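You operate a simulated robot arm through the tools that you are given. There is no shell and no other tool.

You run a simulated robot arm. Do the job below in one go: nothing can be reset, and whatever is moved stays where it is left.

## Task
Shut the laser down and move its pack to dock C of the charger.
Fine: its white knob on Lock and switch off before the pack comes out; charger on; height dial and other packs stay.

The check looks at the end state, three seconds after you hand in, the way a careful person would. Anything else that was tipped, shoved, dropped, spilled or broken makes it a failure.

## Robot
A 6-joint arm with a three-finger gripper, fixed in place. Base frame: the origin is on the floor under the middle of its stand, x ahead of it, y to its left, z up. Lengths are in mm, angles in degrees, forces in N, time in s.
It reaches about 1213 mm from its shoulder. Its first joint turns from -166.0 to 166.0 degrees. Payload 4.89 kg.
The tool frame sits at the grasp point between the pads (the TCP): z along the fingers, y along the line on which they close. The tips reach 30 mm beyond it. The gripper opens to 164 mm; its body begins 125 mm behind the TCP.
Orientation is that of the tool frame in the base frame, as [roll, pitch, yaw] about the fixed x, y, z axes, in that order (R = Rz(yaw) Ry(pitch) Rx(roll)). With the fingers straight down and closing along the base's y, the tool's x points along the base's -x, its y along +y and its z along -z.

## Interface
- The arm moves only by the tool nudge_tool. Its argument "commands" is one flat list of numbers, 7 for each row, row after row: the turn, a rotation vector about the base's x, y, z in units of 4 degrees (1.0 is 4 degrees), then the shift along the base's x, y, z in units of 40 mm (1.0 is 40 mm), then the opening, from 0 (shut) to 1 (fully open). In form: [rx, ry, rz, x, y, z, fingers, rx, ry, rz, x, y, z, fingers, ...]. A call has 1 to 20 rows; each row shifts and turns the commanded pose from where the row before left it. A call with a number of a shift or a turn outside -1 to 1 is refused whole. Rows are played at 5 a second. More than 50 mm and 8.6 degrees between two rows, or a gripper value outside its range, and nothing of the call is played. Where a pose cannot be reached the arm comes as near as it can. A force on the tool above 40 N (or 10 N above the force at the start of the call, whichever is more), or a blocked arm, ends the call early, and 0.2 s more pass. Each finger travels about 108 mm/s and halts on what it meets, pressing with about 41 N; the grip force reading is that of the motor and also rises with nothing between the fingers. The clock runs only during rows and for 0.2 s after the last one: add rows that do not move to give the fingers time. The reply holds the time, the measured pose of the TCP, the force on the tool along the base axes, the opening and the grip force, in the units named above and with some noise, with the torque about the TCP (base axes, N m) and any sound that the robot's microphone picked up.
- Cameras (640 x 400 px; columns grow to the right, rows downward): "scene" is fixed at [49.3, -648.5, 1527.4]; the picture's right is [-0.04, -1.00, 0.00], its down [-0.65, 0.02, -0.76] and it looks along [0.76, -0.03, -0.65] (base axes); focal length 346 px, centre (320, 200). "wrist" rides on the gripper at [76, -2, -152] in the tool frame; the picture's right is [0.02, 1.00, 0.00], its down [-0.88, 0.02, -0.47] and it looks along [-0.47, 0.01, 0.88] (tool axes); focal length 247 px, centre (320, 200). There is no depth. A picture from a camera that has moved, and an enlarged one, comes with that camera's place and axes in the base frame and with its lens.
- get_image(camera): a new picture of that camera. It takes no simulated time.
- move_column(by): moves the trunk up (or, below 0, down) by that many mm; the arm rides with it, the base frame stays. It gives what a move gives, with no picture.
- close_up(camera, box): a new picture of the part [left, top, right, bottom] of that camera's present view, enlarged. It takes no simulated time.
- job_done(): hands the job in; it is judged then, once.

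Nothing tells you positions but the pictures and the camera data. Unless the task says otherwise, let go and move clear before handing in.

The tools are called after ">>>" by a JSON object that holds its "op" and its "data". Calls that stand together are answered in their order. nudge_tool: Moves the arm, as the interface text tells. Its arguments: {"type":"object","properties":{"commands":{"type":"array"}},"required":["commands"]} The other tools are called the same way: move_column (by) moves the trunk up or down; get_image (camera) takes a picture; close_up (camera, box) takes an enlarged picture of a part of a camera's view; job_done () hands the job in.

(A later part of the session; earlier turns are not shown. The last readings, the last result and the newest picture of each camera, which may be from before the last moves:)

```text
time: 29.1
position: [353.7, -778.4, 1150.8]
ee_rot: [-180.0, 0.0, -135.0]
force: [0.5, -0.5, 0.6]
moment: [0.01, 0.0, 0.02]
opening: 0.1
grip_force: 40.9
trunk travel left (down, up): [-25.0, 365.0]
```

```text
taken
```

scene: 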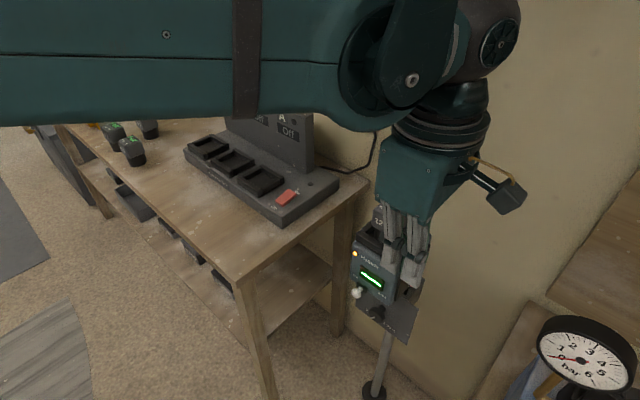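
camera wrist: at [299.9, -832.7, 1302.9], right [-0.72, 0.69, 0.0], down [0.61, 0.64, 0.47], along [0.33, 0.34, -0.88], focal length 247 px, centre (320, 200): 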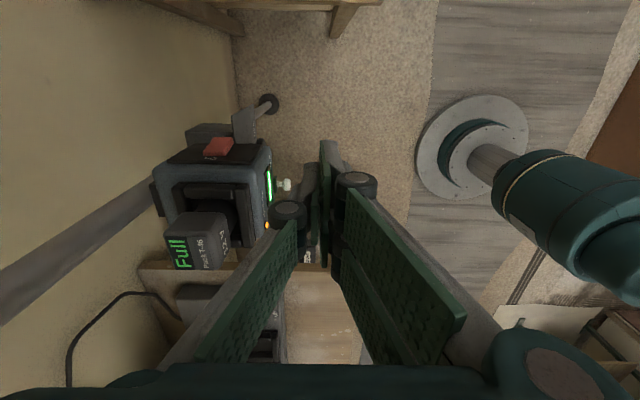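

Now the camera sees the rocker side and the pack from above. I'll enlarge it.

>>> {"op": "close_up", "data": {"camera": "wrist", "box": [130, 100, 310, 280]}}

>>> {"op": "close_up", "data": {"camera": "wrist", "box": [180, 110, 290, 180]}}

```text
2.22 times, centred on (220, 190) of wrist
camera zoom: at [299.9, -832.7, 1302.9], right [-0.72, 0.69, 0.0], down [0.61, 0.64, 0.47], along [0.33, 0.34, -0.88], focal length 549 px, centre (542, 222)
```

zoom: 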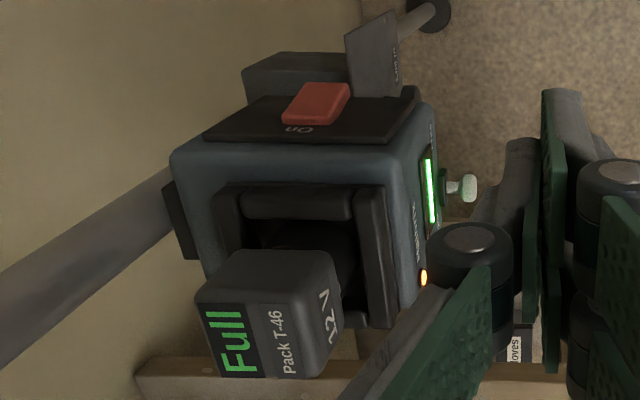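

```text
5.71 times, centred on (235, 145) of wrist
camera zoom: at [299.9, -832.7, 1302.9], right [-0.72, 0.69, 0.0], down [0.61, 0.64, 0.47], along [0.33, 0.34, -0.88], focal length 1411 px, centre (806, 514)
```

zoom: 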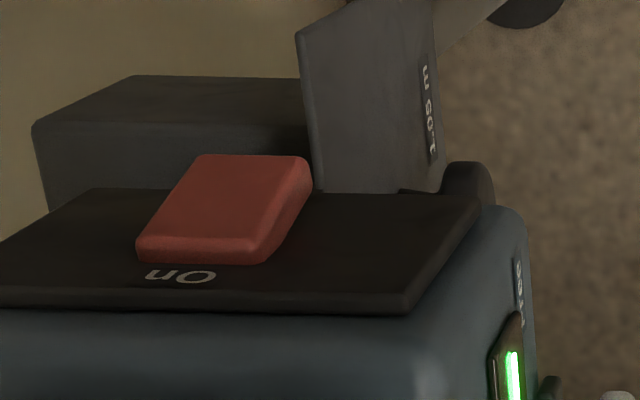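

The rocker's lower end is near z 930, about 280 mm along my T axis (T = -(x+y)/√2, positive toward the rocker side). Its "On" end is pressed in. I'll tilt the tool 20° so the tip leads, then go to a spot above and 30 mm outside the rocker, staying clear of the gauge.

>>> {"op": "nudge_tool", "data": {"commands": [0.884, -0.884, 0, 0.318, -0.583, 0, 0, 0.884, -0.884, 0, 0.318, -0.583, 0, 0, 0.884, -0.884, 0, 0.318, -0.583, 0, 0, 0.884, -0.884, 0, 0.318, -0.583, 0, 0, 0, 0, 0, 0.318, -0.583, 0, 0, 0, 0, 0, 0.318, -0.583, 0, 0, 0, 0, 0, 0, 0, 0, 0]}}

>>> {"op": "get_image", "data": {"camera": "wrist"}}

>>> {"op": "get_image", "data": {"camera": "scene"}}

```text
time: 30.8
position: [430.3, -918.2, 1150.9]
ee_rot: [-179.9, 20.0, -135.0]
force: [-0.5, -0.5, -0.9]
moment: [0.02, -0.02, 0.01]
opening: 0.3
grip_force: 40.4
trunk travel left (down, up): [-25.0, 365.0]
```

```text
taken
camera wrist: at [343.1, -1006.6, 1266.8], right [-0.72, 0.69, -0.01], down [0.46, 0.48, 0.75], along [0.52, 0.53, -0.67], focal length 247 px, centre (320, 200)
```

wrist: 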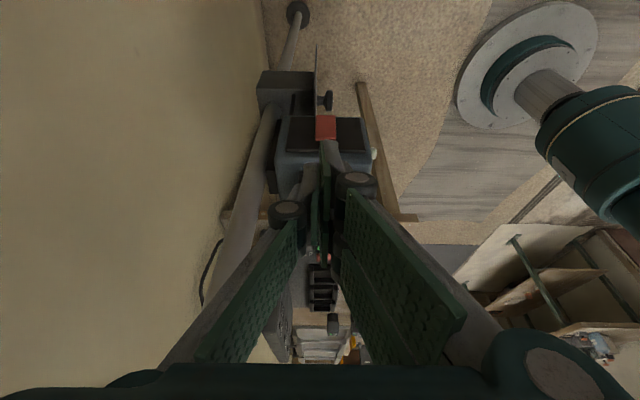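

```text
taken
```

scene: 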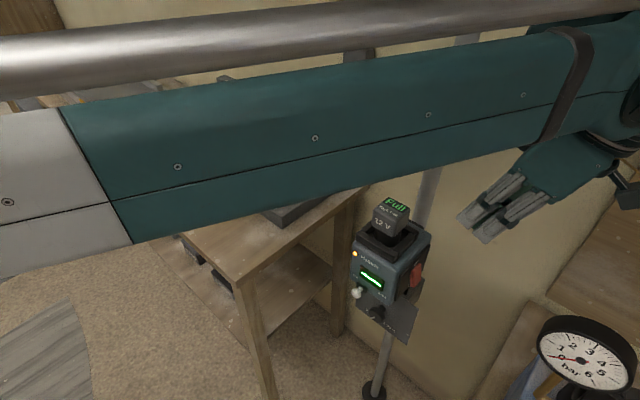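

The gripper is above and outside the rocker, clear of the gauge. I'll descend 120 mm and check.

>>> {"op": "nudge_tool", "data": {"commands": [0, 0, 0, 0, 0, -0.75, 0, 0, 0, 0, 0, 0, -0.75, 0, 0, 0, 0, 0, 0, -0.75, 0, 0, 0, 0, 0, 0, -0.75, 0, 0, 0, 0, 0, 0, 0, 0]}}

>>> {"op": "get_image", "data": {"camera": "wrist"}}

>>> {"op": "get_image", "data": {"camera": "scene"}}

>>> {"op": "close_up", "data": {"camera": "wrist", "box": [250, 90, 410, 250]}}

```text
time: 31.9
position: [429.7, -918.8, 1031.7]
ee_rot: [180.0, 20.1, -134.9]
force: [0.3, -0.5, 0.0]
moment: [-0.03, 0.01, 0.01]
opening: 0.0
grip_force: 41.2
trunk travel left (down, up): [-25.0, 365.0]
```

```text
taken
camera wrist: at [343.5, -1006.7, 1147.5], right [-0.72, 0.69, -0.01], down [0.46, 0.48, 0.75], along [0.52, 0.53, -0.67], focal length 247 px, centre (320, 200)
```

wrist: 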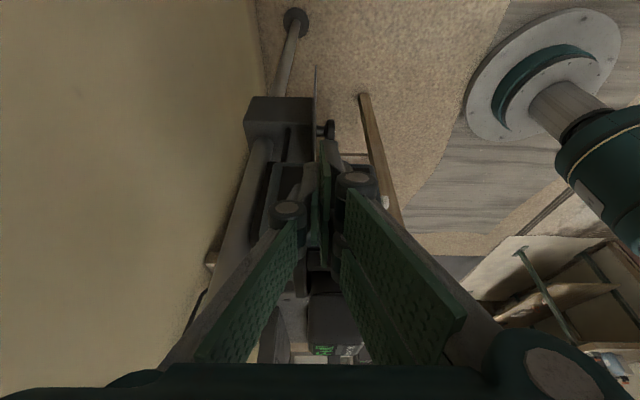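

```text
taken
```

scene: 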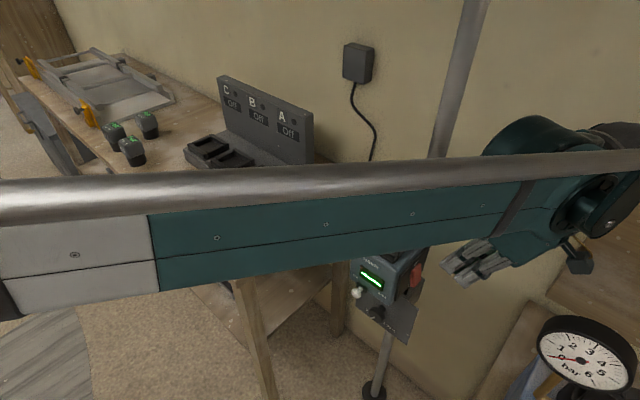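

```text
2.50 times, centred on (330, 170) of wrist
camera zoom: at [343.5, -1006.7, 1147.5], right [-0.72, 0.69, -0.01], down [0.46, 0.48, 0.75], along [0.52, 0.53, -0.67], focal length 617 px, centre (295, 275)
```

zoom: 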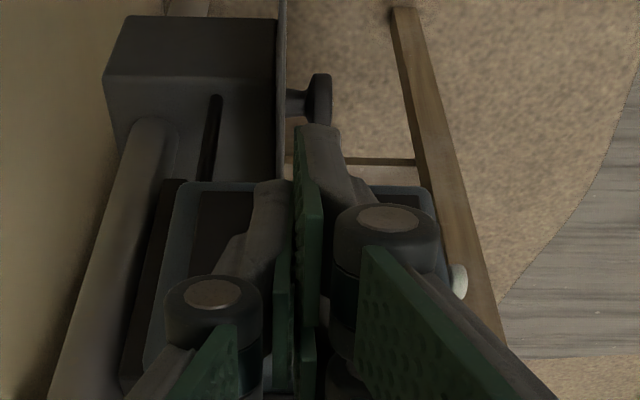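

>>> {"op": "nudge_tool", "data": {"commands": [0, 0, 0, 0, 0, -0.64, 0, 0, 0, 0, 0, 0, -0.64, 0, 0, 0, 0, 0, 0, -0.64, 0, 0, 0, 0, 0, 0, 0, 0]}}

>>> {"op": "get_image", "data": {"camera": "scene"}}

>>> {"op": "close_up", "data": {"camera": "scene", "box": [360, 220, 520, 320]}}

>>> {"op": "close_up", "data": {"camera": "wrist", "box": [250, 90, 410, 250]}}

```text
time: 33.0
position: [429.4, -916.1, 954.4]
ee_rot: [179.9, 20.0, -135.0]
force: [-0.4, -0.2, -0.9]
moment: [0.0, -0.02, -0.01]
opening: 0.0
grip_force: 40.9
trunk travel left (down, up): [-25.0, 365.0]
```

```text
taken
```

scene: 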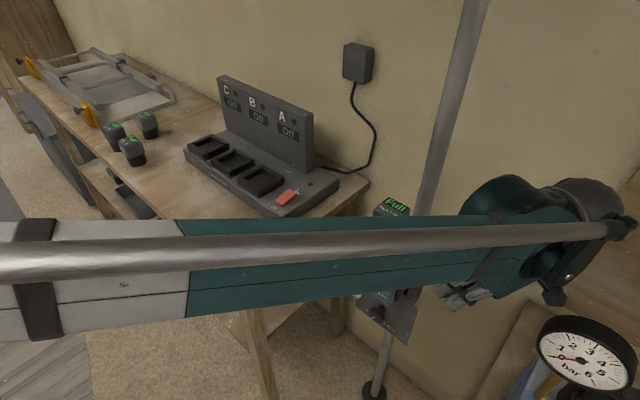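

```text
4.00 times, centred on (440, 270) of scene
camera zoom: at [49.3, -648.5, 1527.4], right [-0.04, -1.0, 0.0], down [-0.65, 0.02, -0.76], along [0.76, -0.03, -0.65], focal length 1382 px, centre (-160, -80)
```

zoom: 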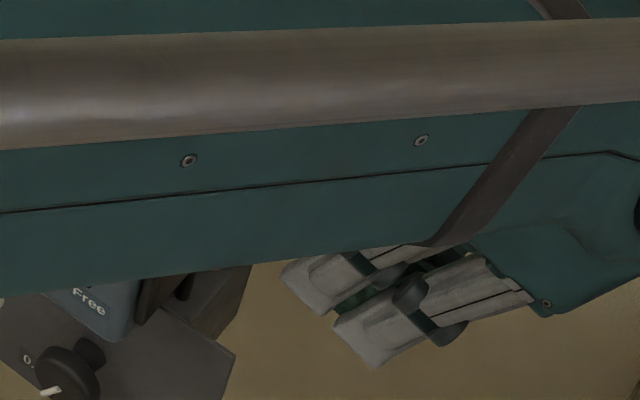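

```text
2.50 times, centred on (330, 170) of wrist
camera zoom: at [343.3, -1005.8, 1070.5], right [-0.72, 0.69, -0.01], down [0.46, 0.48, 0.75], along [0.52, 0.53, -0.67], focal length 617 px, centre (295, 275)
```

zoom: 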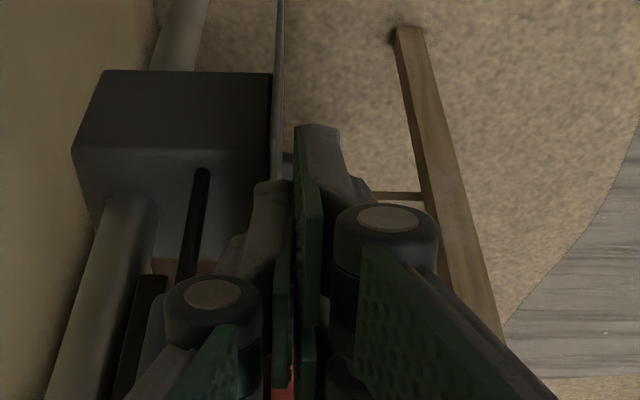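

The forearm now hides the laser from the scene camera, so I'll use force and the wrist view. I'll move 20 mm toward the rocker first, then in small steps.

>>> {"op": "nudge_tool", "data": {"commands": [0, 0, 0, 0.0884, 0.0884, 0, 0, 0, 0, 0, 0.0884, 0.0884, 0, 0, 0, 0, 0, 0.0884, 0.0884, 0, 0, 0, 0, 0, 0.0884, 0.0884, 0, 0, 0, 0, 0, 0, 0, 0, 0]}}

>>> {"op": "nudge_tool", "data": {"commands": [0, 0, 0, 0.053, 0.053, 0, 0, 0, 0, 0, 0.053, 0.053, 0, 0, 0, 0, 0, 0, 0, 0, 0]}}

>>> {"op": "get_image", "data": {"camera": "wrist"}}

>>> {"op": "close_up", "data": {"camera": "wrist", "box": [250, 90, 410, 250]}}

```text
time: 34.1
position: [444.5, -903.1, 953.6]
ee_rot: [180.0, 20.0, -135.0]
force: [0.7, -1.1, 0.3]
moment: [0.03, 0.0, 0.05]
opening: 0.0
grip_force: 41.3
trunk travel left (down, up): [-25.0, 365.0]
```

```text
time: 35.0
position: [448.1, -899.6, 954.4]
ee_rot: [-179.9, 20.0, -135.0]
force: [-0.6, -0.5, 0.3]
moment: [-0.02, -0.03, -0.02]
opening: 0.0
grip_force: 41.4
trunk travel left (down, up): [-25.0, 365.0]
```

```text
taken
camera wrist: at [360.9, -988.0, 1070.3], right [-0.72, 0.69, -0.01], down [0.46, 0.48, 0.75], along [0.52, 0.53, -0.67], focal length 247 px, centre (320, 200)
```

wrist: 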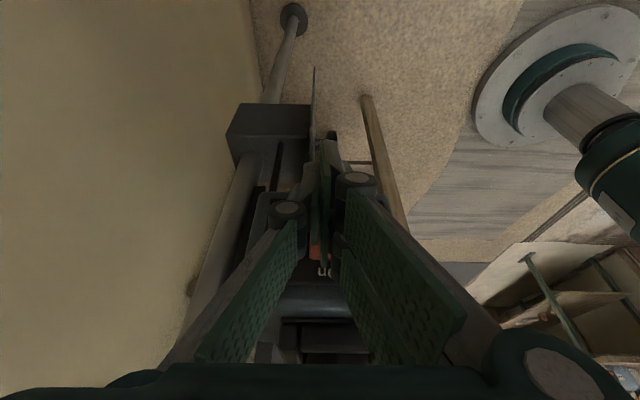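

```text
2.50 times, centred on (330, 170) of wrist
camera zoom: at [360.9, -988.0, 1070.3], right [-0.72, 0.69, -0.01], down [0.46, 0.48, 0.75], along [0.52, 0.53, -0.67], focal length 617 px, centre (295, 275)
```

zoom: 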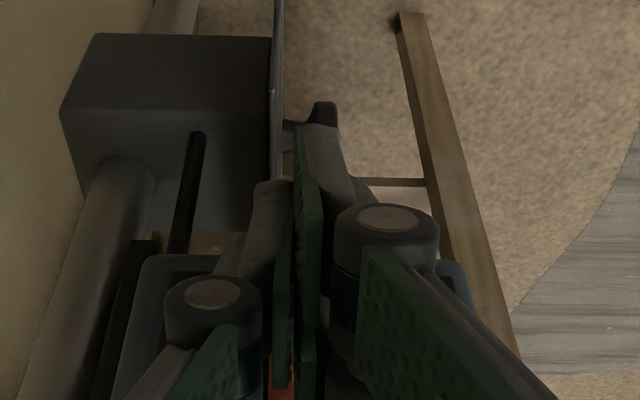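

>>> {"op": "close_up", "data": {"camera": "wrist", "box": [270, 220, 370, 290]}}

>>> {"op": "nudge_tool", "data": {"commands": [0, 0, 0, 0.053, 0.053, 0, 0, 0, 0, 0, 0.035, 0.035, 0, 0, 0, 0, 0, 0, 0, 0, 0]}}

>>> {"op": "close_up", "data": {"camera": "wrist", "box": [270, 220, 370, 290]}}

```text
5.71 times, centred on (320, 255) of wrist
camera zoom: at [360.9, -988.0, 1070.3], right [-0.72, 0.69, -0.01], down [0.46, 0.48, 0.75], along [0.52, 0.53, -0.67], focal length 1411 px, centre (320, -114)
```

zoom: 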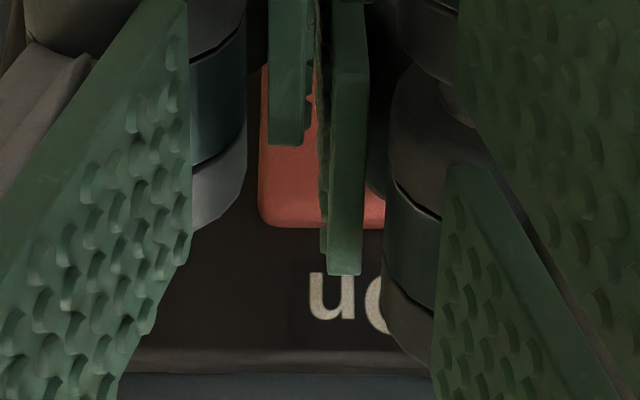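

```text
time: 35.8
position: [451.2, -895.0, 954.2]
ee_rot: [179.9, 20.0, -135.0]
force: [-0.5, -1.5, 0.5]
moment: [0.02, -0.01, -0.02]
opening: 0.0
grip_force: 40.6
trunk travel left (down, up): [-25.0, 365.0]
```

```text
5.71 times, centred on (320, 255) of wrist
camera zoom: at [364.4, -984.7, 1070.6], right [-0.72, 0.69, -0.01], down [0.46, 0.48, 0.75], along [0.52, 0.53, -0.67], focal length 1411 px, centre (320, -114)
```

zoom: 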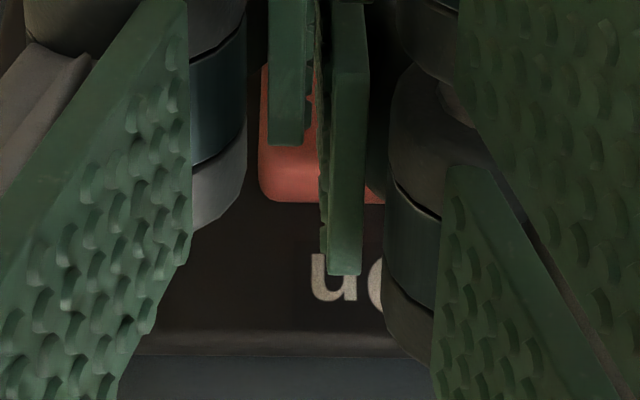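

The rocker is centred behind the finger tips. I'll keep stepping inward while watching the force.

>>> {"op": "nudge_tool", "data": {"commands": [0, 0, 0, 0.053, 0.053, 0, 0, 0, 0, 0, 0.053, 0.053, 0, 0, 0, 0, 0, 0, 0, 0, 0]}}

>>> {"op": "close_up", "data": {"camera": "wrist", "box": [270, 220, 370, 290]}}

```text
time: 36.5
position: [453.2, -894.2, 953.2]
ee_rot: [179.9, 20.0, -135.1]
force: [-18.9, -24.1, 3.7]
moment: [-0.25, 0.15, -0.08]
opening: 0.0
grip_force: 41.8
trunk travel left (down, up): [-25.0, 365.0]
```

```text
5.71 times, centred on (320, 255) of wrist
camera zoom: at [366.5, -982.0, 1070.2], right [-0.72, 0.69, -0.01], down [0.46, 0.48, 0.75], along [0.52, 0.53, -0.67], focal length 1411 px, centre (320, -114)
```

zoom: 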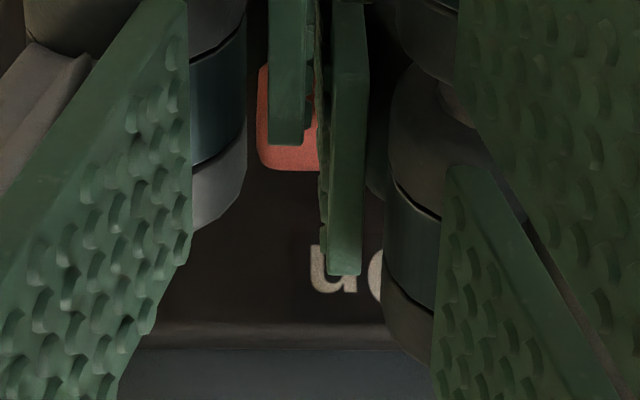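

The rocker moved: its upper end shifted while the "On" label stayed put, and the force rose to about 30 N. I'll back off outward and look.

>>> {"op": "nudge_tool", "data": {"commands": [0, 0, 0, -0.177, -0.177, 0, 0, 0, 0, 0, -0.265, -0.265, 0, 0, 0, 0, 0, -0.354, -0.354, 0, 0, 0, 0, 0, -0.354, -0.354, 0, 0, 0, 0, 0, 0, 0, 0, 0]}}

>>> {"op": "get_image", "data": {"camera": "wrist"}}

>>> {"op": "close_up", "data": {"camera": "wrist", "box": [270, 180, 370, 290]}}

```text
time: 37.8
position: [409.5, -937.1, 954.3]
ee_rot: [-179.9, 20.0, -135.0]
force: [-0.3, 0.0, 0.8]
moment: [-0.05, 0.0, -0.01]
opening: 0.0
grip_force: 41.1
trunk travel left (down, up): [-25.0, 365.0]
```

```text
taken
camera wrist: at [322.8, -1026.7, 1071.0], right [-0.72, 0.69, -0.01], down [0.46, 0.48, 0.75], along [0.52, 0.53, -0.67], focal length 247 px, centre (320, 200)
```

wrist: 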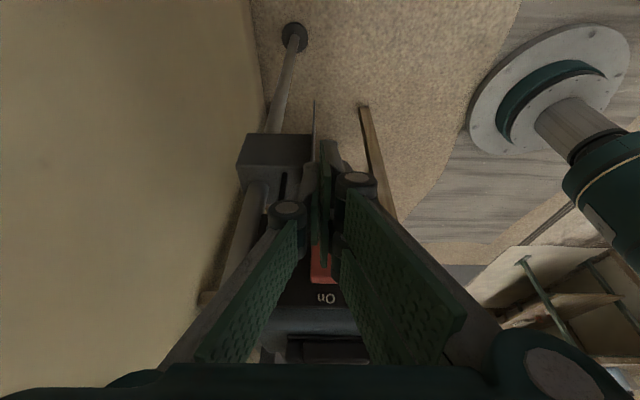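

```text
3.64 times, centred on (320, 235) of wrist
camera zoom: at [322.8, -1026.7, 1071.0], right [-0.72, 0.69, -0.01], down [0.46, 0.48, 0.75], along [0.52, 0.53, -0.67], focal length 898 px, centre (320, 73)
```

zoom: 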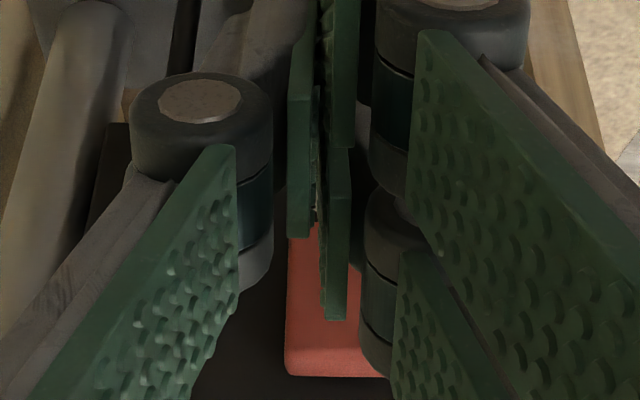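

>>> {"op": "nudge_tool", "data": {"commands": [0, 0, 0, 0.354, 0.354, 0, 0, 0, 0, 0, 0, 0, 0.75, 0, 0, 0, 0, 0, 0, 0.75, 0, 0, 0, 0, 0, 0, 0.75, 0, 0, 0, 0, 0, 0, 0.75, 0, 0, 0, 0, 0, 0, 0.75, 0, 0, 0, 0, 0, 0, 0.75, 0, 0, 0, 0, 0, 0, 0, 0]}}

>>> {"op": "get_image", "data": {"camera": "wrist"}}

>>> {"op": "close_up", "data": {"camera": "wrist", "box": [260, 80, 400, 180]}}

>>> {"op": "close_up", "data": {"camera": "scene", "box": [340, 190, 460, 330]}}

```text
time: 39.5
position: [423.7, -923.5, 1136.1]
ee_rot: [180.0, 20.1, -135.1]
force: [0.2, -0.2, 0.1]
moment: [0.01, 0.01, 0.01]
opening: 0.0
grip_force: 40.9
trunk travel left (down, up): [-25.0, 365.0]
```

```text
taken
camera wrist: at [337.6, -1011.9, 1251.9], right [-0.72, 0.69, -0.01], down [0.46, 0.48, 0.75], along [0.52, 0.53, -0.67], focal length 247 px, centre (320, 200)
```

wrist: 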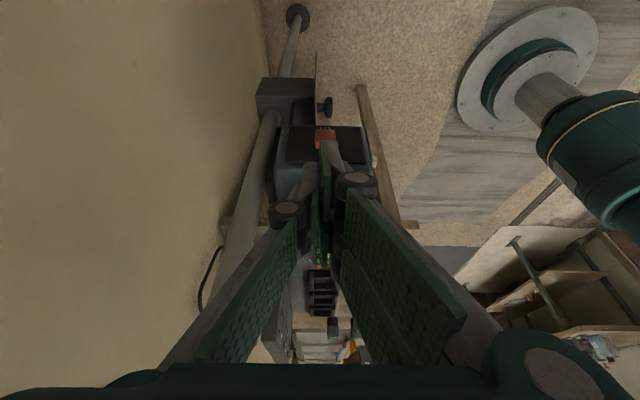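

```text
4.00 times, centred on (330, 130) of wrist
camera zoom: at [337.6, -1011.9, 1251.9], right [-0.72, 0.69, -0.01], down [0.46, 0.48, 0.75], along [0.52, 0.53, -0.67], focal length 988 px, centre (280, 480)
```

zoom: 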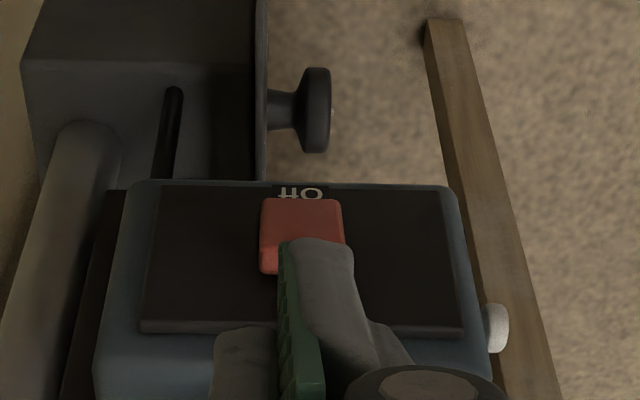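

```text
2.86 times, centred on (400, 260) of scene
camera zoom: at [49.3, -648.5, 1527.4], right [-0.04, -1.0, 0.0], down [-0.65, 0.02, -0.76], along [0.76, -0.03, -0.65], focal length 987 px, centre (91, 29)
```

zoom: 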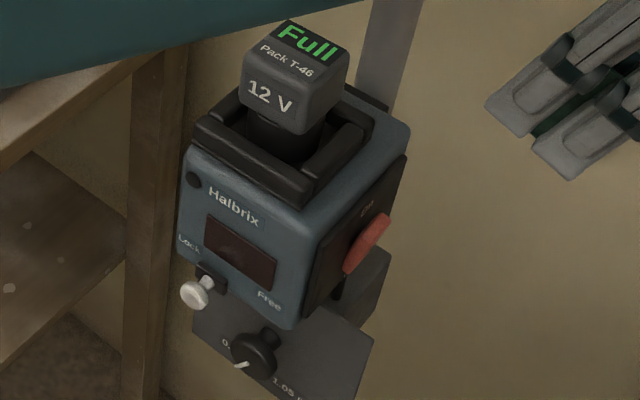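

The laser is off: its light and display are dark and the "Off" label shows. The knob is still on Lock. Next I'll take the tool upright above the front of the laser and turn it back to look at the pack from above.

>>> {"op": "nudge_tool", "data": {"commands": [-0.884, 0.884, 0, 0, 0, 0.606, 0, -0.884, 0.884, 0, 0, 0, 0.606, 0, -0.884, 0.884, 0, 0, 0, 0.606, 0, -0.884, 0.884, 0, 0, 0, 0.606, 0, 0, 0, -1, 0.135, 0.89, 0, 0, 0, 0, -1, 0.135, 0.89, 0, 0, 0, 0, -1, 0.135, 0.89, 0, 0, 0, 0, -1, 0.135, 0.89, 0, 0, 0, 0, -1, 0.135, 0.89, 0, 0, 0, 0, -1, 0, 0, 0, 0, 0, 0, -1, 0, 0, 0, 0, 0, 0, -1, 0, 0, 0, 0, 0, 0, -1, 0, 0, 0, 0, 0, 0, -1, 0, 0, 0, 0, 0, 0, -1, 0, 0, 0, 0, 0, 0, -1, 0, 0, 0, 0, 0, 0, -1, 0, 0, 0, 0, 0, 0, -1, 0, 0, 0, 0, 0, 0, -1, 0, 0, 0, 0, 0, 0, -1, 0, 0, 0, 0]}}

>>> {"op": "nudge_tool", "data": {"commands": [0, 0, -1, 0, 0, 0, 0.2, 0, 0, -1, 0, 0, 0, 0.4, 0, 0, -1, 0, 0, 0, 0.6, 0, 0, -1, 0, 0, 0, 0.8, 0, 0, -1, 0, 0, 0, 1, 0, 0, -1, 0, 0, 0, 1, 0, 0, -0.5, 0, 0, 0, 1, 0, 0, 0, 0, 0, 0, 1]}}

>>> {"op": "get_image", "data": {"camera": "wrist"}}

>>> {"op": "get_image", "data": {"camera": "scene"}}

```text
time: 43.8
position: [450.3, -745.9, 1231.3]
ee_rot: [179.9, 0.0, 160.9]
force: [0.2, 0.2, 0.5]
moment: [0.0, -0.04, 0.02]
opening: 0.0
grip_force: 40.6
trunk travel left (down, up): [-25.0, 365.0]
```

```text
time: 45.5
position: [450.8, -745.4, 1231.0]
ee_rot: [-180.0, 0.0, 135.0]
force: [0.7, -1.1, -0.7]
moment: [0.02, -0.01, 0.0]
opening: 163.8
grip_force: 0.0
trunk travel left (down, up): [-25.0, 365.0]
```

```text
taken
camera wrist: at [395.1, -692.4, 1383.0], right [0.69, 0.72, 0.0], down [0.64, -0.61, 0.47], along [0.34, -0.33, -0.88], focal length 247 px, centre (320, 200)
```

wrist: 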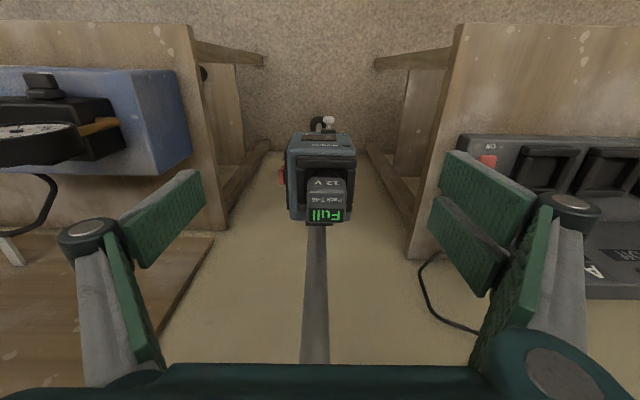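

```text
taken
```

scene: 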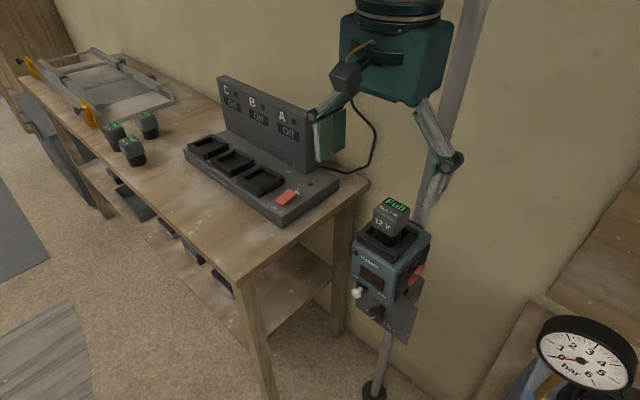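

>>> {"op": "close_up", "data": {"camera": "wrist", "box": [270, 110, 380, 240]}}

>>> {"op": "close_up", "data": {"camera": "scene", "box": [340, 185, 440, 310]}}

```text
3.08 times, centred on (325, 175) of wrist
camera zoom: at [395.1, -692.4, 1383.0], right [0.69, 0.72, 0.0], down [0.64, -0.61, 0.47], along [0.34, -0.33, -0.88], focal length 760 px, centre (305, 277)
```

zoom: 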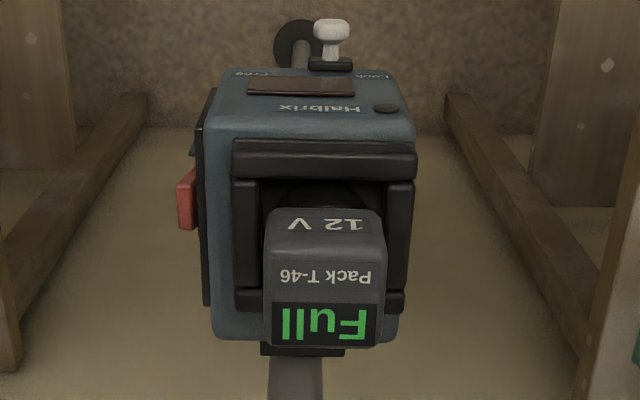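

```text
3.20 times, centred on (390, 248) of scene
camera zoom: at [49.3, -648.5, 1527.4], right [-0.04, -1.0, 0.0], down [-0.65, 0.02, -0.76], along [0.76, -0.03, -0.65], focal length 1106 px, centre (96, 48)
```

zoom: 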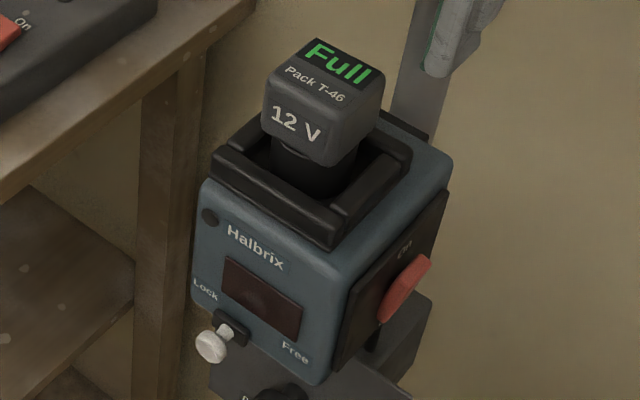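

The pack top is about (518, -800, 1100), and its cap is about 52 mm wide. Before pulling it, I'll survey the charger and switch it on with the empty gripper. I'm moving to a view in front of the charger.

>>> {"op": "nudge_tool", "data": {"commands": [0, 0, 0, 0.373, 0.988, 0.17, 1, 0, 0, 0, 0.373, 0.988, 0.17, 1, 0, 0, 0, 0.373, 0.988, 0.17, 1, 0, 0, 0, 0.373, 0.988, 0.17, 1, 0, 0, 0, 0.373, 0.988, 0.17, 1, 0, 0, 0, 0.373, 0.988, 0.17, 1, 0, 0, 0, 0.373, 0.988, 0.17, 1, 0, 0, 0, 0.373, 0.988, 0.17, 1, 0, 0, 0, 0.373, 0.988, 0.17, 1, 0, 0, 0, 0.373, 0.988, 0.17, 1, 0, 0, 0, 0, 0, 0, 1]}}

>>> {"op": "get_image", "data": {"camera": "wrist"}}

>>> {"op": "get_image", "data": {"camera": "scene"}}

```text
time: 48.0
position: [599.1, -350.9, 1298.8]
ee_rot: [179.9, 0.1, 135.0]
force: [-0.8, -0.4, 0.1]
moment: [0.06, -0.05, -0.03]
opening: 163.8
grip_force: 0.1
trunk travel left (down, up): [-25.0, 365.0]
```

```text
taken
camera wrist: at [544.1, -297.7, 1450.7], right [0.69, 0.72, 0.0], down [0.64, -0.61, 0.47], along [0.34, -0.33, -0.88], focal length 247 px, centre (320, 200)
```

wrist: 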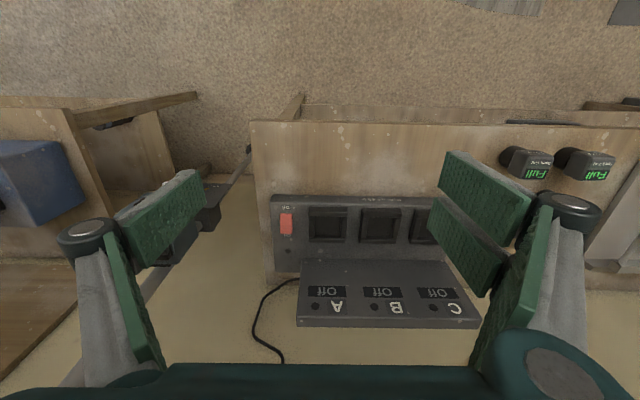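

```text
taken
```

scene: 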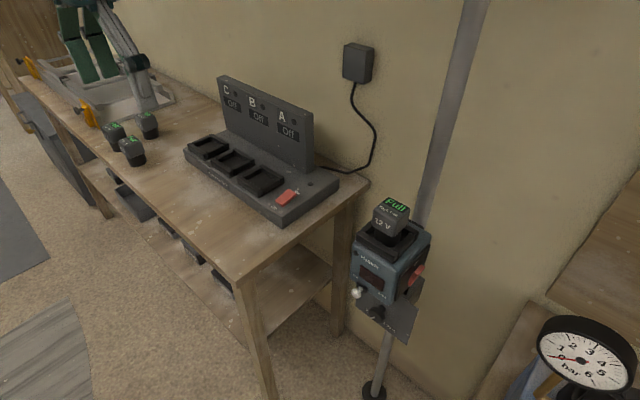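

>>> {"op": "close_up", "data": {"camera": "wrist", "box": [240, 170, 500, 340]}}

>>> {"op": "close_up", "data": {"camera": "scene", "box": [170, 60, 390, 300]}}

>>> {"op": "close_up", "data": {"camera": "wrist", "box": [220, 90, 380, 200]}}

```text
2.35 times, centred on (370, 255) of wrist
camera zoom: at [544.1, -297.7, 1450.7], right [0.69, 0.72, 0.0], down [0.64, -0.61, 0.47], along [0.34, -0.33, -0.88], focal length 581 px, centre (202, 71)
```

zoom: 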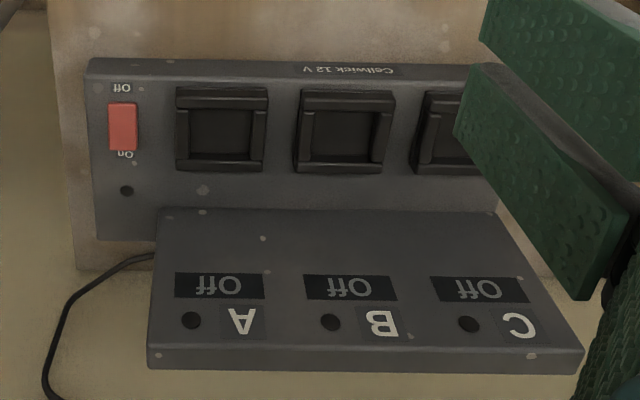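

```text
1.67 times, centred on (280, 180) of scene
camera zoom: at [49.3, -648.5, 1527.4], right [-0.04, -1.0, 0.0], down [-0.65, 0.02, -0.76], along [0.76, -0.03, -0.65], focal length 576 px, centre (387, 233)
```

zoom: 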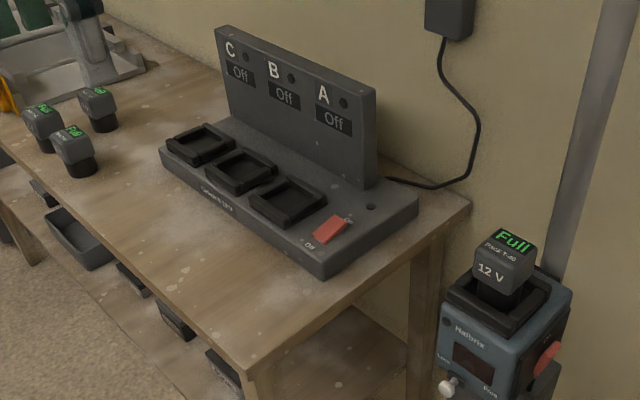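

```text
3.64 times, centred on (300, 145) of wrist
camera zoom: at [544.1, -297.7, 1450.7], right [0.69, 0.72, 0.0], down [0.64, -0.61, 0.47], along [0.34, -0.33, -0.88], focal length 898 px, centre (393, 400)
```

zoom: 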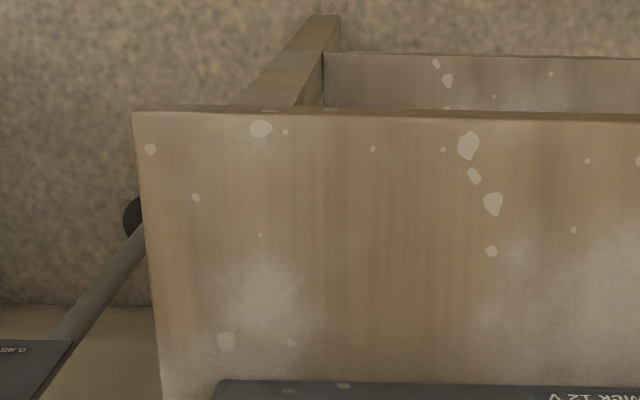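

The bench top is at z 895. The charger's rocker is at about (727, -588, 954), with its "On" end toward the wall. The docks are spaced 127 mm apart, so dock C should be near (979, -337). I'll close the fingers and go above the rocker's On end.

>>> {"op": "nudge_tool", "data": {"commands": [0, 0, 0, 0.475, -0.8125, -0.3125, 0.8, 0, 0, 0, 0.475, -0.8125, -0.3125, 0.6, 0, 0, 0, 0.475, -0.8125, -0.3125, 0.4, 0, 0, 0, 0.475, -0.8125, -0.3125, 0.2, 0, 0, 0, 0.475, -0.8125, -0.3125, 0, 0, 0, 0, 0.475, -0.8125, -0.3125, 0, 0, 0, 0, 0.475, -0.8125, -0.3125, 0, 0, 0, 0, 0.475, -0.8125, -0.3125, 0, 0, 0, 0, 0, 0, 0, 0]}}

>>> {"op": "get_image", "data": {"camera": "wrist"}}

>>> {"op": "get_image", "data": {"camera": "scene"}}

```text
time: 50.0
position: [752.3, -610.1, 1198.1]
ee_rot: [-180.0, 0.0, 135.0]
force: [-1.4, -0.1, 0.0]
moment: [-0.02, -0.01, 0.0]
opening: 0.1
grip_force: 41.2
trunk travel left (down, up): [-25.0, 365.0]
```

```text
taken
camera wrist: at [696.9, -558.1, 1350.3], right [0.69, 0.72, 0.0], down [0.64, -0.61, 0.47], along [0.34, -0.33, -0.88], focal length 247 px, centre (320, 200)
```

wrist: 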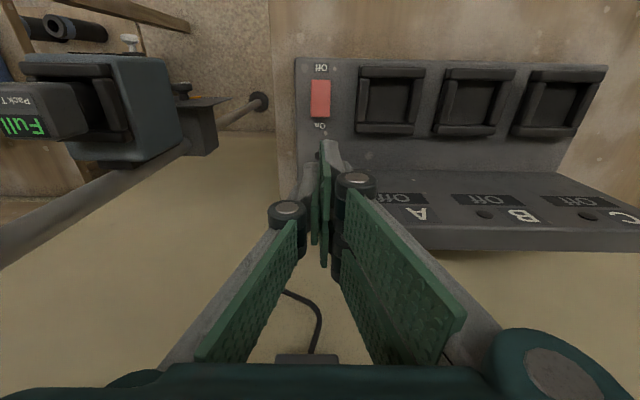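

```text
taken
```

scene: 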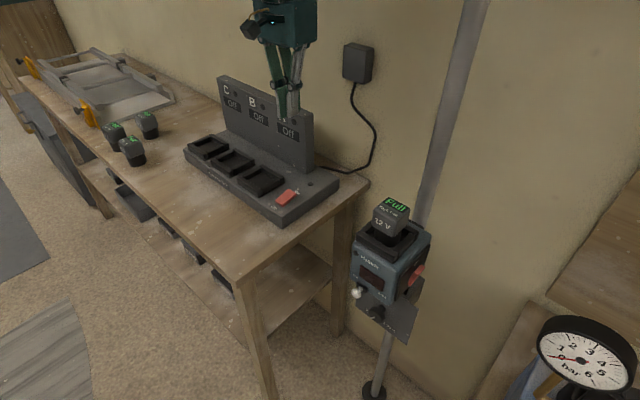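

>>> {"op": "close_up", "data": {"camera": "wrist", "box": [285, 45, 425, 145]}}

>>> {"op": "close_up", "data": {"camera": "wrist", "box": [460, 50, 640, 250]}}

>>> {"op": "close_up", "data": {"camera": "scene", "box": [180, 120, 340, 230]}}

```text
4.00 times, centred on (355, 95) of wrist
camera zoom: at [696.9, -558.1, 1350.3], right [0.69, 0.72, 0.0], down [0.64, -0.61, 0.47], along [0.34, -0.33, -0.88], focal length 988 px, centre (180, 620)
```

zoom: 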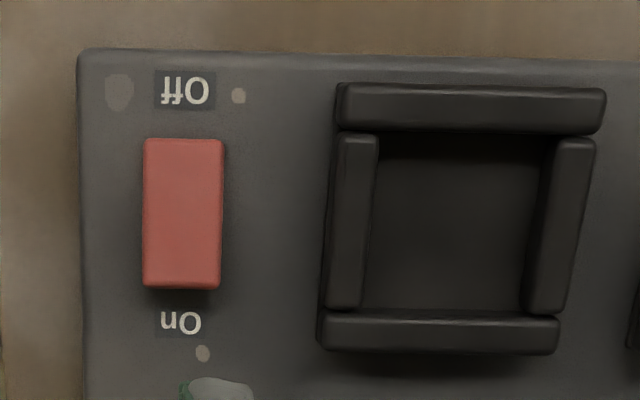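

```text
2.00 times, centred on (550, 150) of wrist
camera zoom: at [696.9, -558.1, 1350.3], right [0.69, 0.72, 0.0], down [0.64, -0.61, 0.47], along [0.34, -0.33, -0.88], focal length 494 px, centre (-140, 300)
```

zoom: 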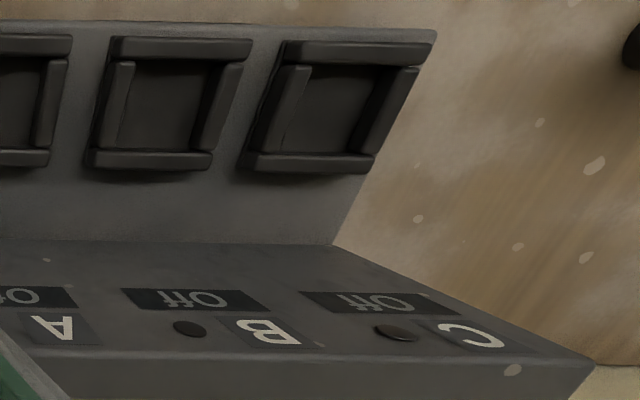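

```text
3.64 times, centred on (260, 175) of scene
camera zoom: at [49.3, -648.5, 1527.4], right [-0.04, -1.0, 0.0], down [-0.65, 0.02, -0.76], along [0.76, -0.03, -0.65], focal length 1257 px, centre (538, 291)
```

zoom: 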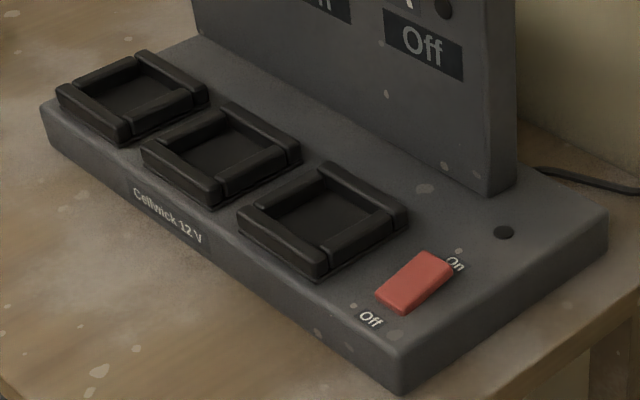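

The rocker's On end (toward the wall) is raised, and my closed tips are above it. I'll descend to just above it, then press slowly.

>>> {"op": "nudge_tool", "data": {"commands": [0, 0, 0, 0, 0, -0.94, 0, 0, 0, 0, 0, 0, -0.94, 0, 0, 0, 0, 0, 0, -0.94, 0, 0, 0, 0, 0, 0, -0.94, 0, 0, 0, 0, 0, 0, -0.94, 0, 0, 0, 0, 0, 0, 0, 0]}}

>>> {"op": "close_up", "data": {"camera": "wrist", "box": [250, 70, 410, 250]}}

>>> {"op": "close_up", "data": {"camera": "scene", "box": [220, 100, 380, 230]}}

```text
time: 51.4
position: [751.9, -611.1, 1010.4]
ee_rot: [-180.0, 0.0, 135.0]
force: [-0.5, -0.3, 0.7]
moment: [0.0, 0.01, 0.01]
opening: 0.3
grip_force: 40.9
trunk travel left (down, up): [-25.0, 365.0]
```

```text
2.22 times, centred on (330, 160) of wrist
camera zoom: at [696.5, -557.8, 1162.3], right [0.69, 0.72, 0.0], down [0.64, -0.61, 0.47], along [0.34, -0.33, -0.88], focal length 549 px, centre (298, 289)
```

zoom: 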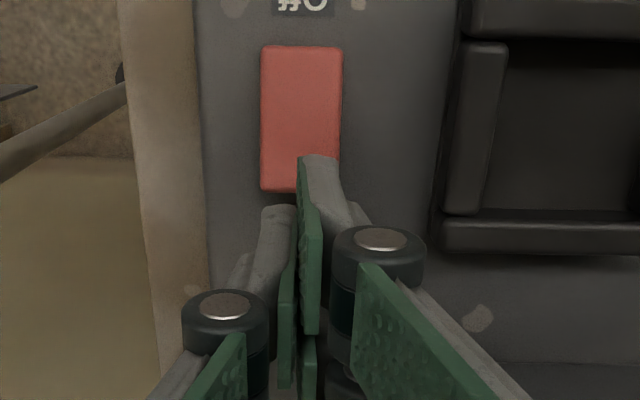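

```text
3.08 times, centred on (300, 165) of scene
camera zoom: at [49.3, -648.5, 1527.4], right [-0.04, -1.0, 0.0], down [-0.65, 0.02, -0.76], along [0.76, -0.03, -0.65], focal length 1063 px, centre (382, 308)
```

zoom: 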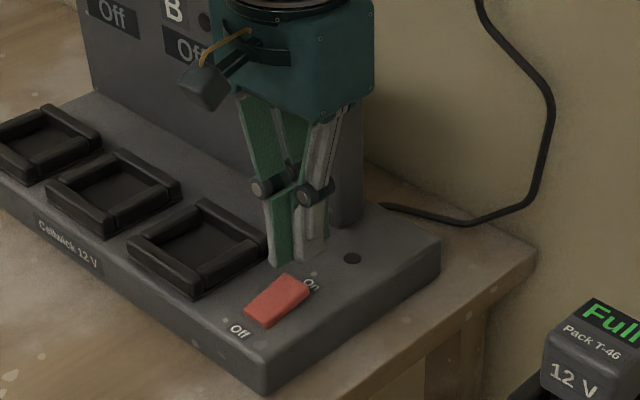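

>>> {"op": "nudge_tool", "data": {"commands": [0, 0, 0, 0, 0, -0.1, 0, 0, 0, 0, 0, 0, -0.1, 0, 0, 0, 0, 0, 0, -0.1, 0, 0, 0, 0, 0, 0, 0, 0]}}

>>> {"op": "nudge_tool", "data": {"commands": [0, 0, 0, 0, 0, -0.075, 0, 0, 0, 0, 0, 0, -0.075, 0, 0, 0, 0, 0, 0, 0, 0]}}

>>> {"op": "close_up", "data": {"camera": "wrist", "box": [250, 70, 410, 250]}}

>>> {"op": "close_up", "data": {"camera": "scene", "box": [220, 100, 380, 230]}}

```text
time: 52.4
position: [751.7, -611.6, 998.1]
ee_rot: [180.0, 0.0, 135.1]
force: [-0.1, -0.5, -0.3]
moment: [0.03, 0.02, -0.02]
opening: 0.1
grip_force: 41.4
trunk travel left (down, up): [-25.0, 365.0]
```

```text
time: 53.1
position: [752.5, -610.2, 993.2]
ee_rot: [180.0, 0.0, 135.1]
force: [0.0, -0.2, -0.3]
moment: [0.0, -0.07, 0.0]
opening: 0.1
grip_force: 40.6
trunk travel left (down, up): [-25.0, 365.0]
```

```text
2.22 times, centred on (330, 160) of wrist
camera zoom: at [696.2, -557.6, 1144.8], right [0.69, 0.72, 0.0], down [0.64, -0.61, 0.47], along [0.34, -0.33, -0.88], focal length 549 px, centre (298, 289)
```

zoom: 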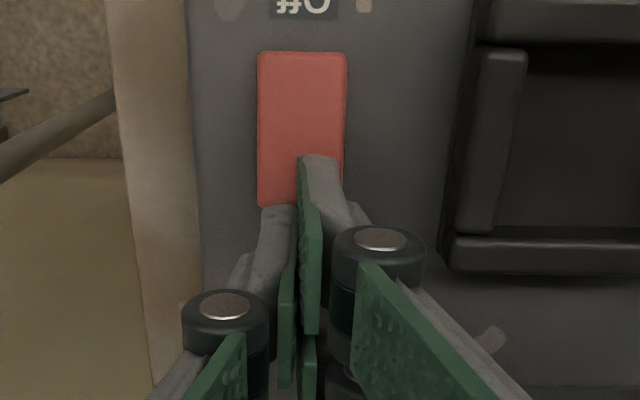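

```text
3.08 times, centred on (300, 165) of scene
camera zoom: at [49.3, -648.5, 1527.4], right [-0.04, -1.0, 0.0], down [-0.65, 0.02, -0.76], along [0.76, -0.03, -0.65], focal length 1063 px, centre (382, 308)
```

zoom: 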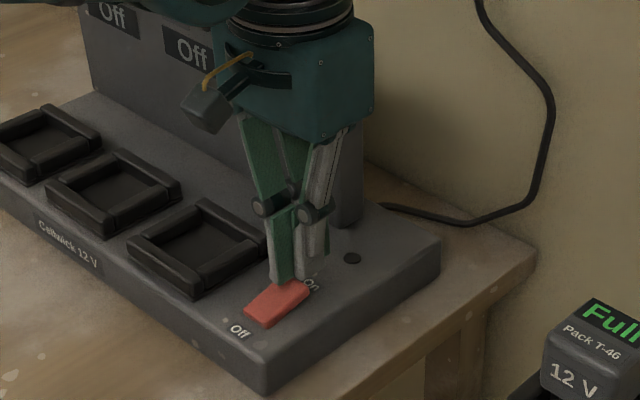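

Nearly in contact. I'll keep pressing down in 2–3 mm steps.

>>> {"op": "nudge_tool", "data": {"commands": [0, 0, 0, 0, 0, -0.075, 0, 0, 0, 0, 0, 0, -0.075, 0, 0, 0, 0, 0, 0, 0, 0]}}

>>> {"op": "close_up", "data": {"camera": "scene", "box": [220, 100, 380, 230]}}

```text
time: 54.0
position: [751.9, -610.3, 985.0]
ee_rot: [180.0, 0.0, 135.0]
force: [0.2, 0.3, 0.5]
moment: [-0.01, -0.02, 0.03]
opening: 5.8
grip_force: 45.4
trunk travel left (down, up): [-25.0, 365.0]
```

```text
3.08 times, centred on (300, 165) of scene
camera zoom: at [49.3, -648.5, 1527.4], right [-0.04, -1.0, 0.0], down [-0.65, 0.02, -0.76], along [0.76, -0.03, -0.65], focal length 1063 px, centre (382, 308)
```

zoom: 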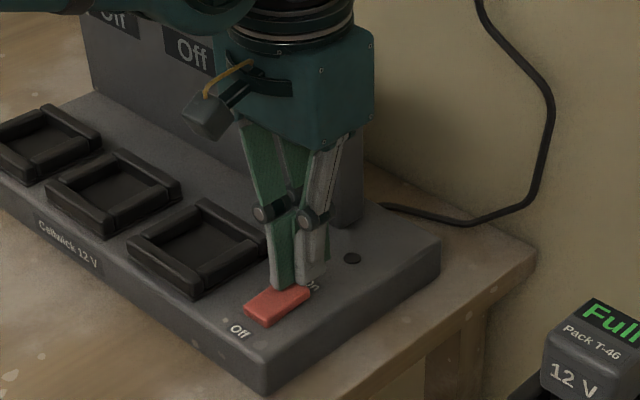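

The rocker seems to have flipped, since its front end now looks raised. I'll lift and check the displays.

>>> {"op": "nudge_tool", "data": {"commands": [0, 0, 0, 0, 0, 0.25, 0, 0, 0, 0, 0, 0, 0.75, 0, 0, 0, 0, 0, 0, 0.75, 0, 0, 0, 0, 0, 0, 1, 0, 0, 0, 0, 0, 0, 1, 0, 0, 0, 0, 0, 0, 1, 0, 0, 0, 0, 0, 0, 0, 0]}}

>>> {"op": "get_image", "data": {"camera": "wrist"}}

>>> {"op": "close_up", "data": {"camera": "scene", "box": [180, 60, 360, 230]}}

>>> {"op": "close_up", "data": {"camera": "wrist", "box": [285, 45, 425, 145]}}

```text
time: 55.5
position: [750.8, -610.3, 1176.9]
ee_rot: [180.0, 0.0, 135.0]
force: [0.4, 0.7, -0.3]
moment: [-0.03, 0.0, 0.05]
opening: 0.0
grip_force: 44.7
trunk travel left (down, up): [-25.0, 365.0]
```

```text
taken
camera wrist: at [695.7, -558.5, 1329.5], right [0.69, 0.72, 0.0], down [0.64, -0.61, 0.47], along [0.34, -0.33, -0.88], focal length 247 px, centre (320, 200)
```

wrist: 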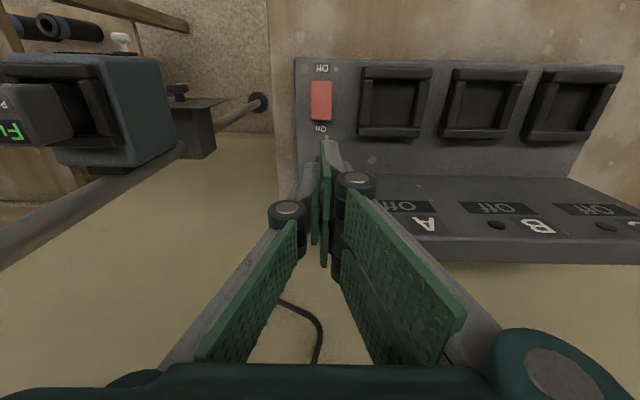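

```text
2.35 times, centred on (270, 145) of scene
camera zoom: at [49.3, -648.5, 1527.4], right [-0.04, -1.0, 0.0], down [-0.65, 0.02, -0.76], along [0.76, -0.03, -0.65], focal length 813 px, centre (438, 329)
```

zoom: 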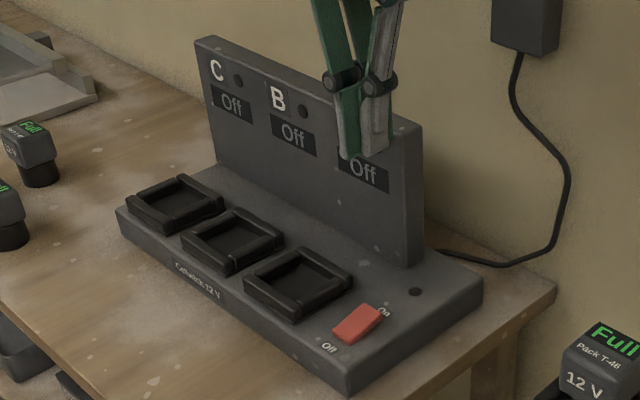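

```text
4.00 times, centred on (355, 95) of wrist
camera zoom: at [695.7, -558.5, 1329.5], right [0.69, 0.72, 0.0], down [0.64, -0.61, 0.47], along [0.34, -0.33, -0.88], focal length 988 px, centre (180, 620)
```

zoom: 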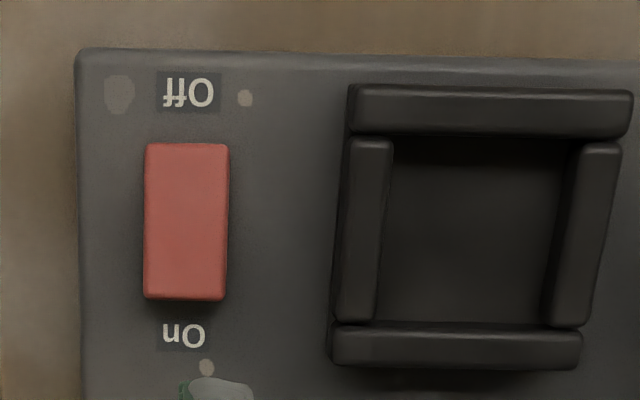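

The displays still read "Off" and the rocker has sprung back, so the press was not deep enough. I'll go down again and press further, checking at each step.

>>> {"op": "nudge_tool", "data": {"commands": [0, 0, 0, 0, 0, -0.9, 0, 0, 0, 0, 0, 0, -0.9, 0, 0, 0, 0, 0, 0, -0.9, 0, 0, 0, 0, 0, 0, -0.9, 0, 0, 0, 0, 0, 0, -0.9, 0, 0, 0, 0, 0, 0, 0, 0]}}

>>> {"op": "nudge_tool", "data": {"commands": [0, 0, 0, 0, 0, -0.075, 0, 0, 0, 0, 0, 0, -0.075, 0, 0, 0, 0, 0, 0, -0.075, 0, 0, 0, 0, 0, 0, 0, 0]}}

>>> {"op": "close_up", "data": {"camera": "wrist", "box": [250, 70, 410, 250]}}

>>> {"op": "close_up", "data": {"camera": "scene", "box": [250, 150, 350, 230]}}

```text
time: 57.0
position: [752.5, -610.5, 996.4]
ee_rot: [180.0, 0.0, 134.9]
force: [1.1, 0.8, -1.0]
moment: [-0.01, 0.02, -0.01]
opening: 0.0
grip_force: 44.7
trunk travel left (down, up): [-25.0, 365.0]
```

```text
time: 58.0
position: [750.7, -610.8, 987.5]
ee_rot: [180.0, 0.0, 135.0]
force: [0.8, -1.1, 1.3]
moment: [-0.04, 0.01, -0.01]
opening: 5.7
grip_force: 45.0
trunk travel left (down, up): [-25.0, 365.0]
```

```text
2.22 times, centred on (330, 160) of wrist
camera zoom: at [696.0, -557.7, 1140.0], right [0.69, 0.72, 0.0], down [0.64, -0.61, 0.47], along [0.34, -0.33, -0.88], focal length 549 px, centre (298, 289)
```

zoom: 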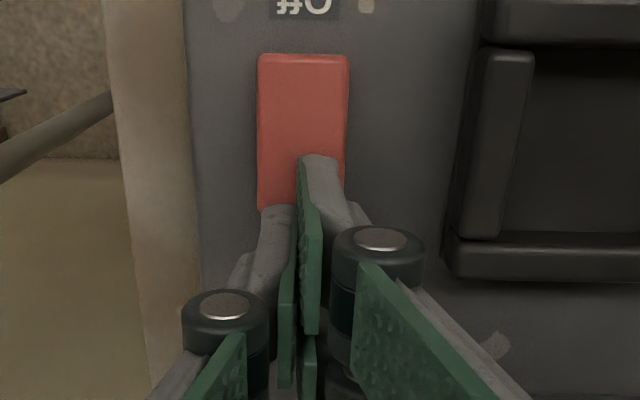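

```text
5.00 times, centred on (300, 190) of scene
camera zoom: at [49.3, -648.5, 1527.4], right [-0.04, -1.0, 0.0], down [-0.65, 0.02, -0.76], along [0.76, -0.03, -0.65], focal length 1728 px, centre (420, 250)
```

zoom: 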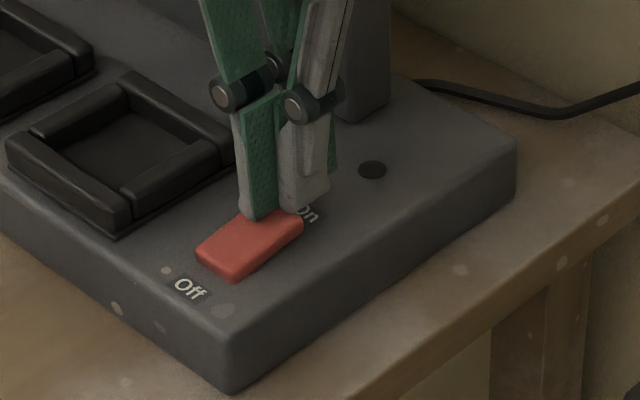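

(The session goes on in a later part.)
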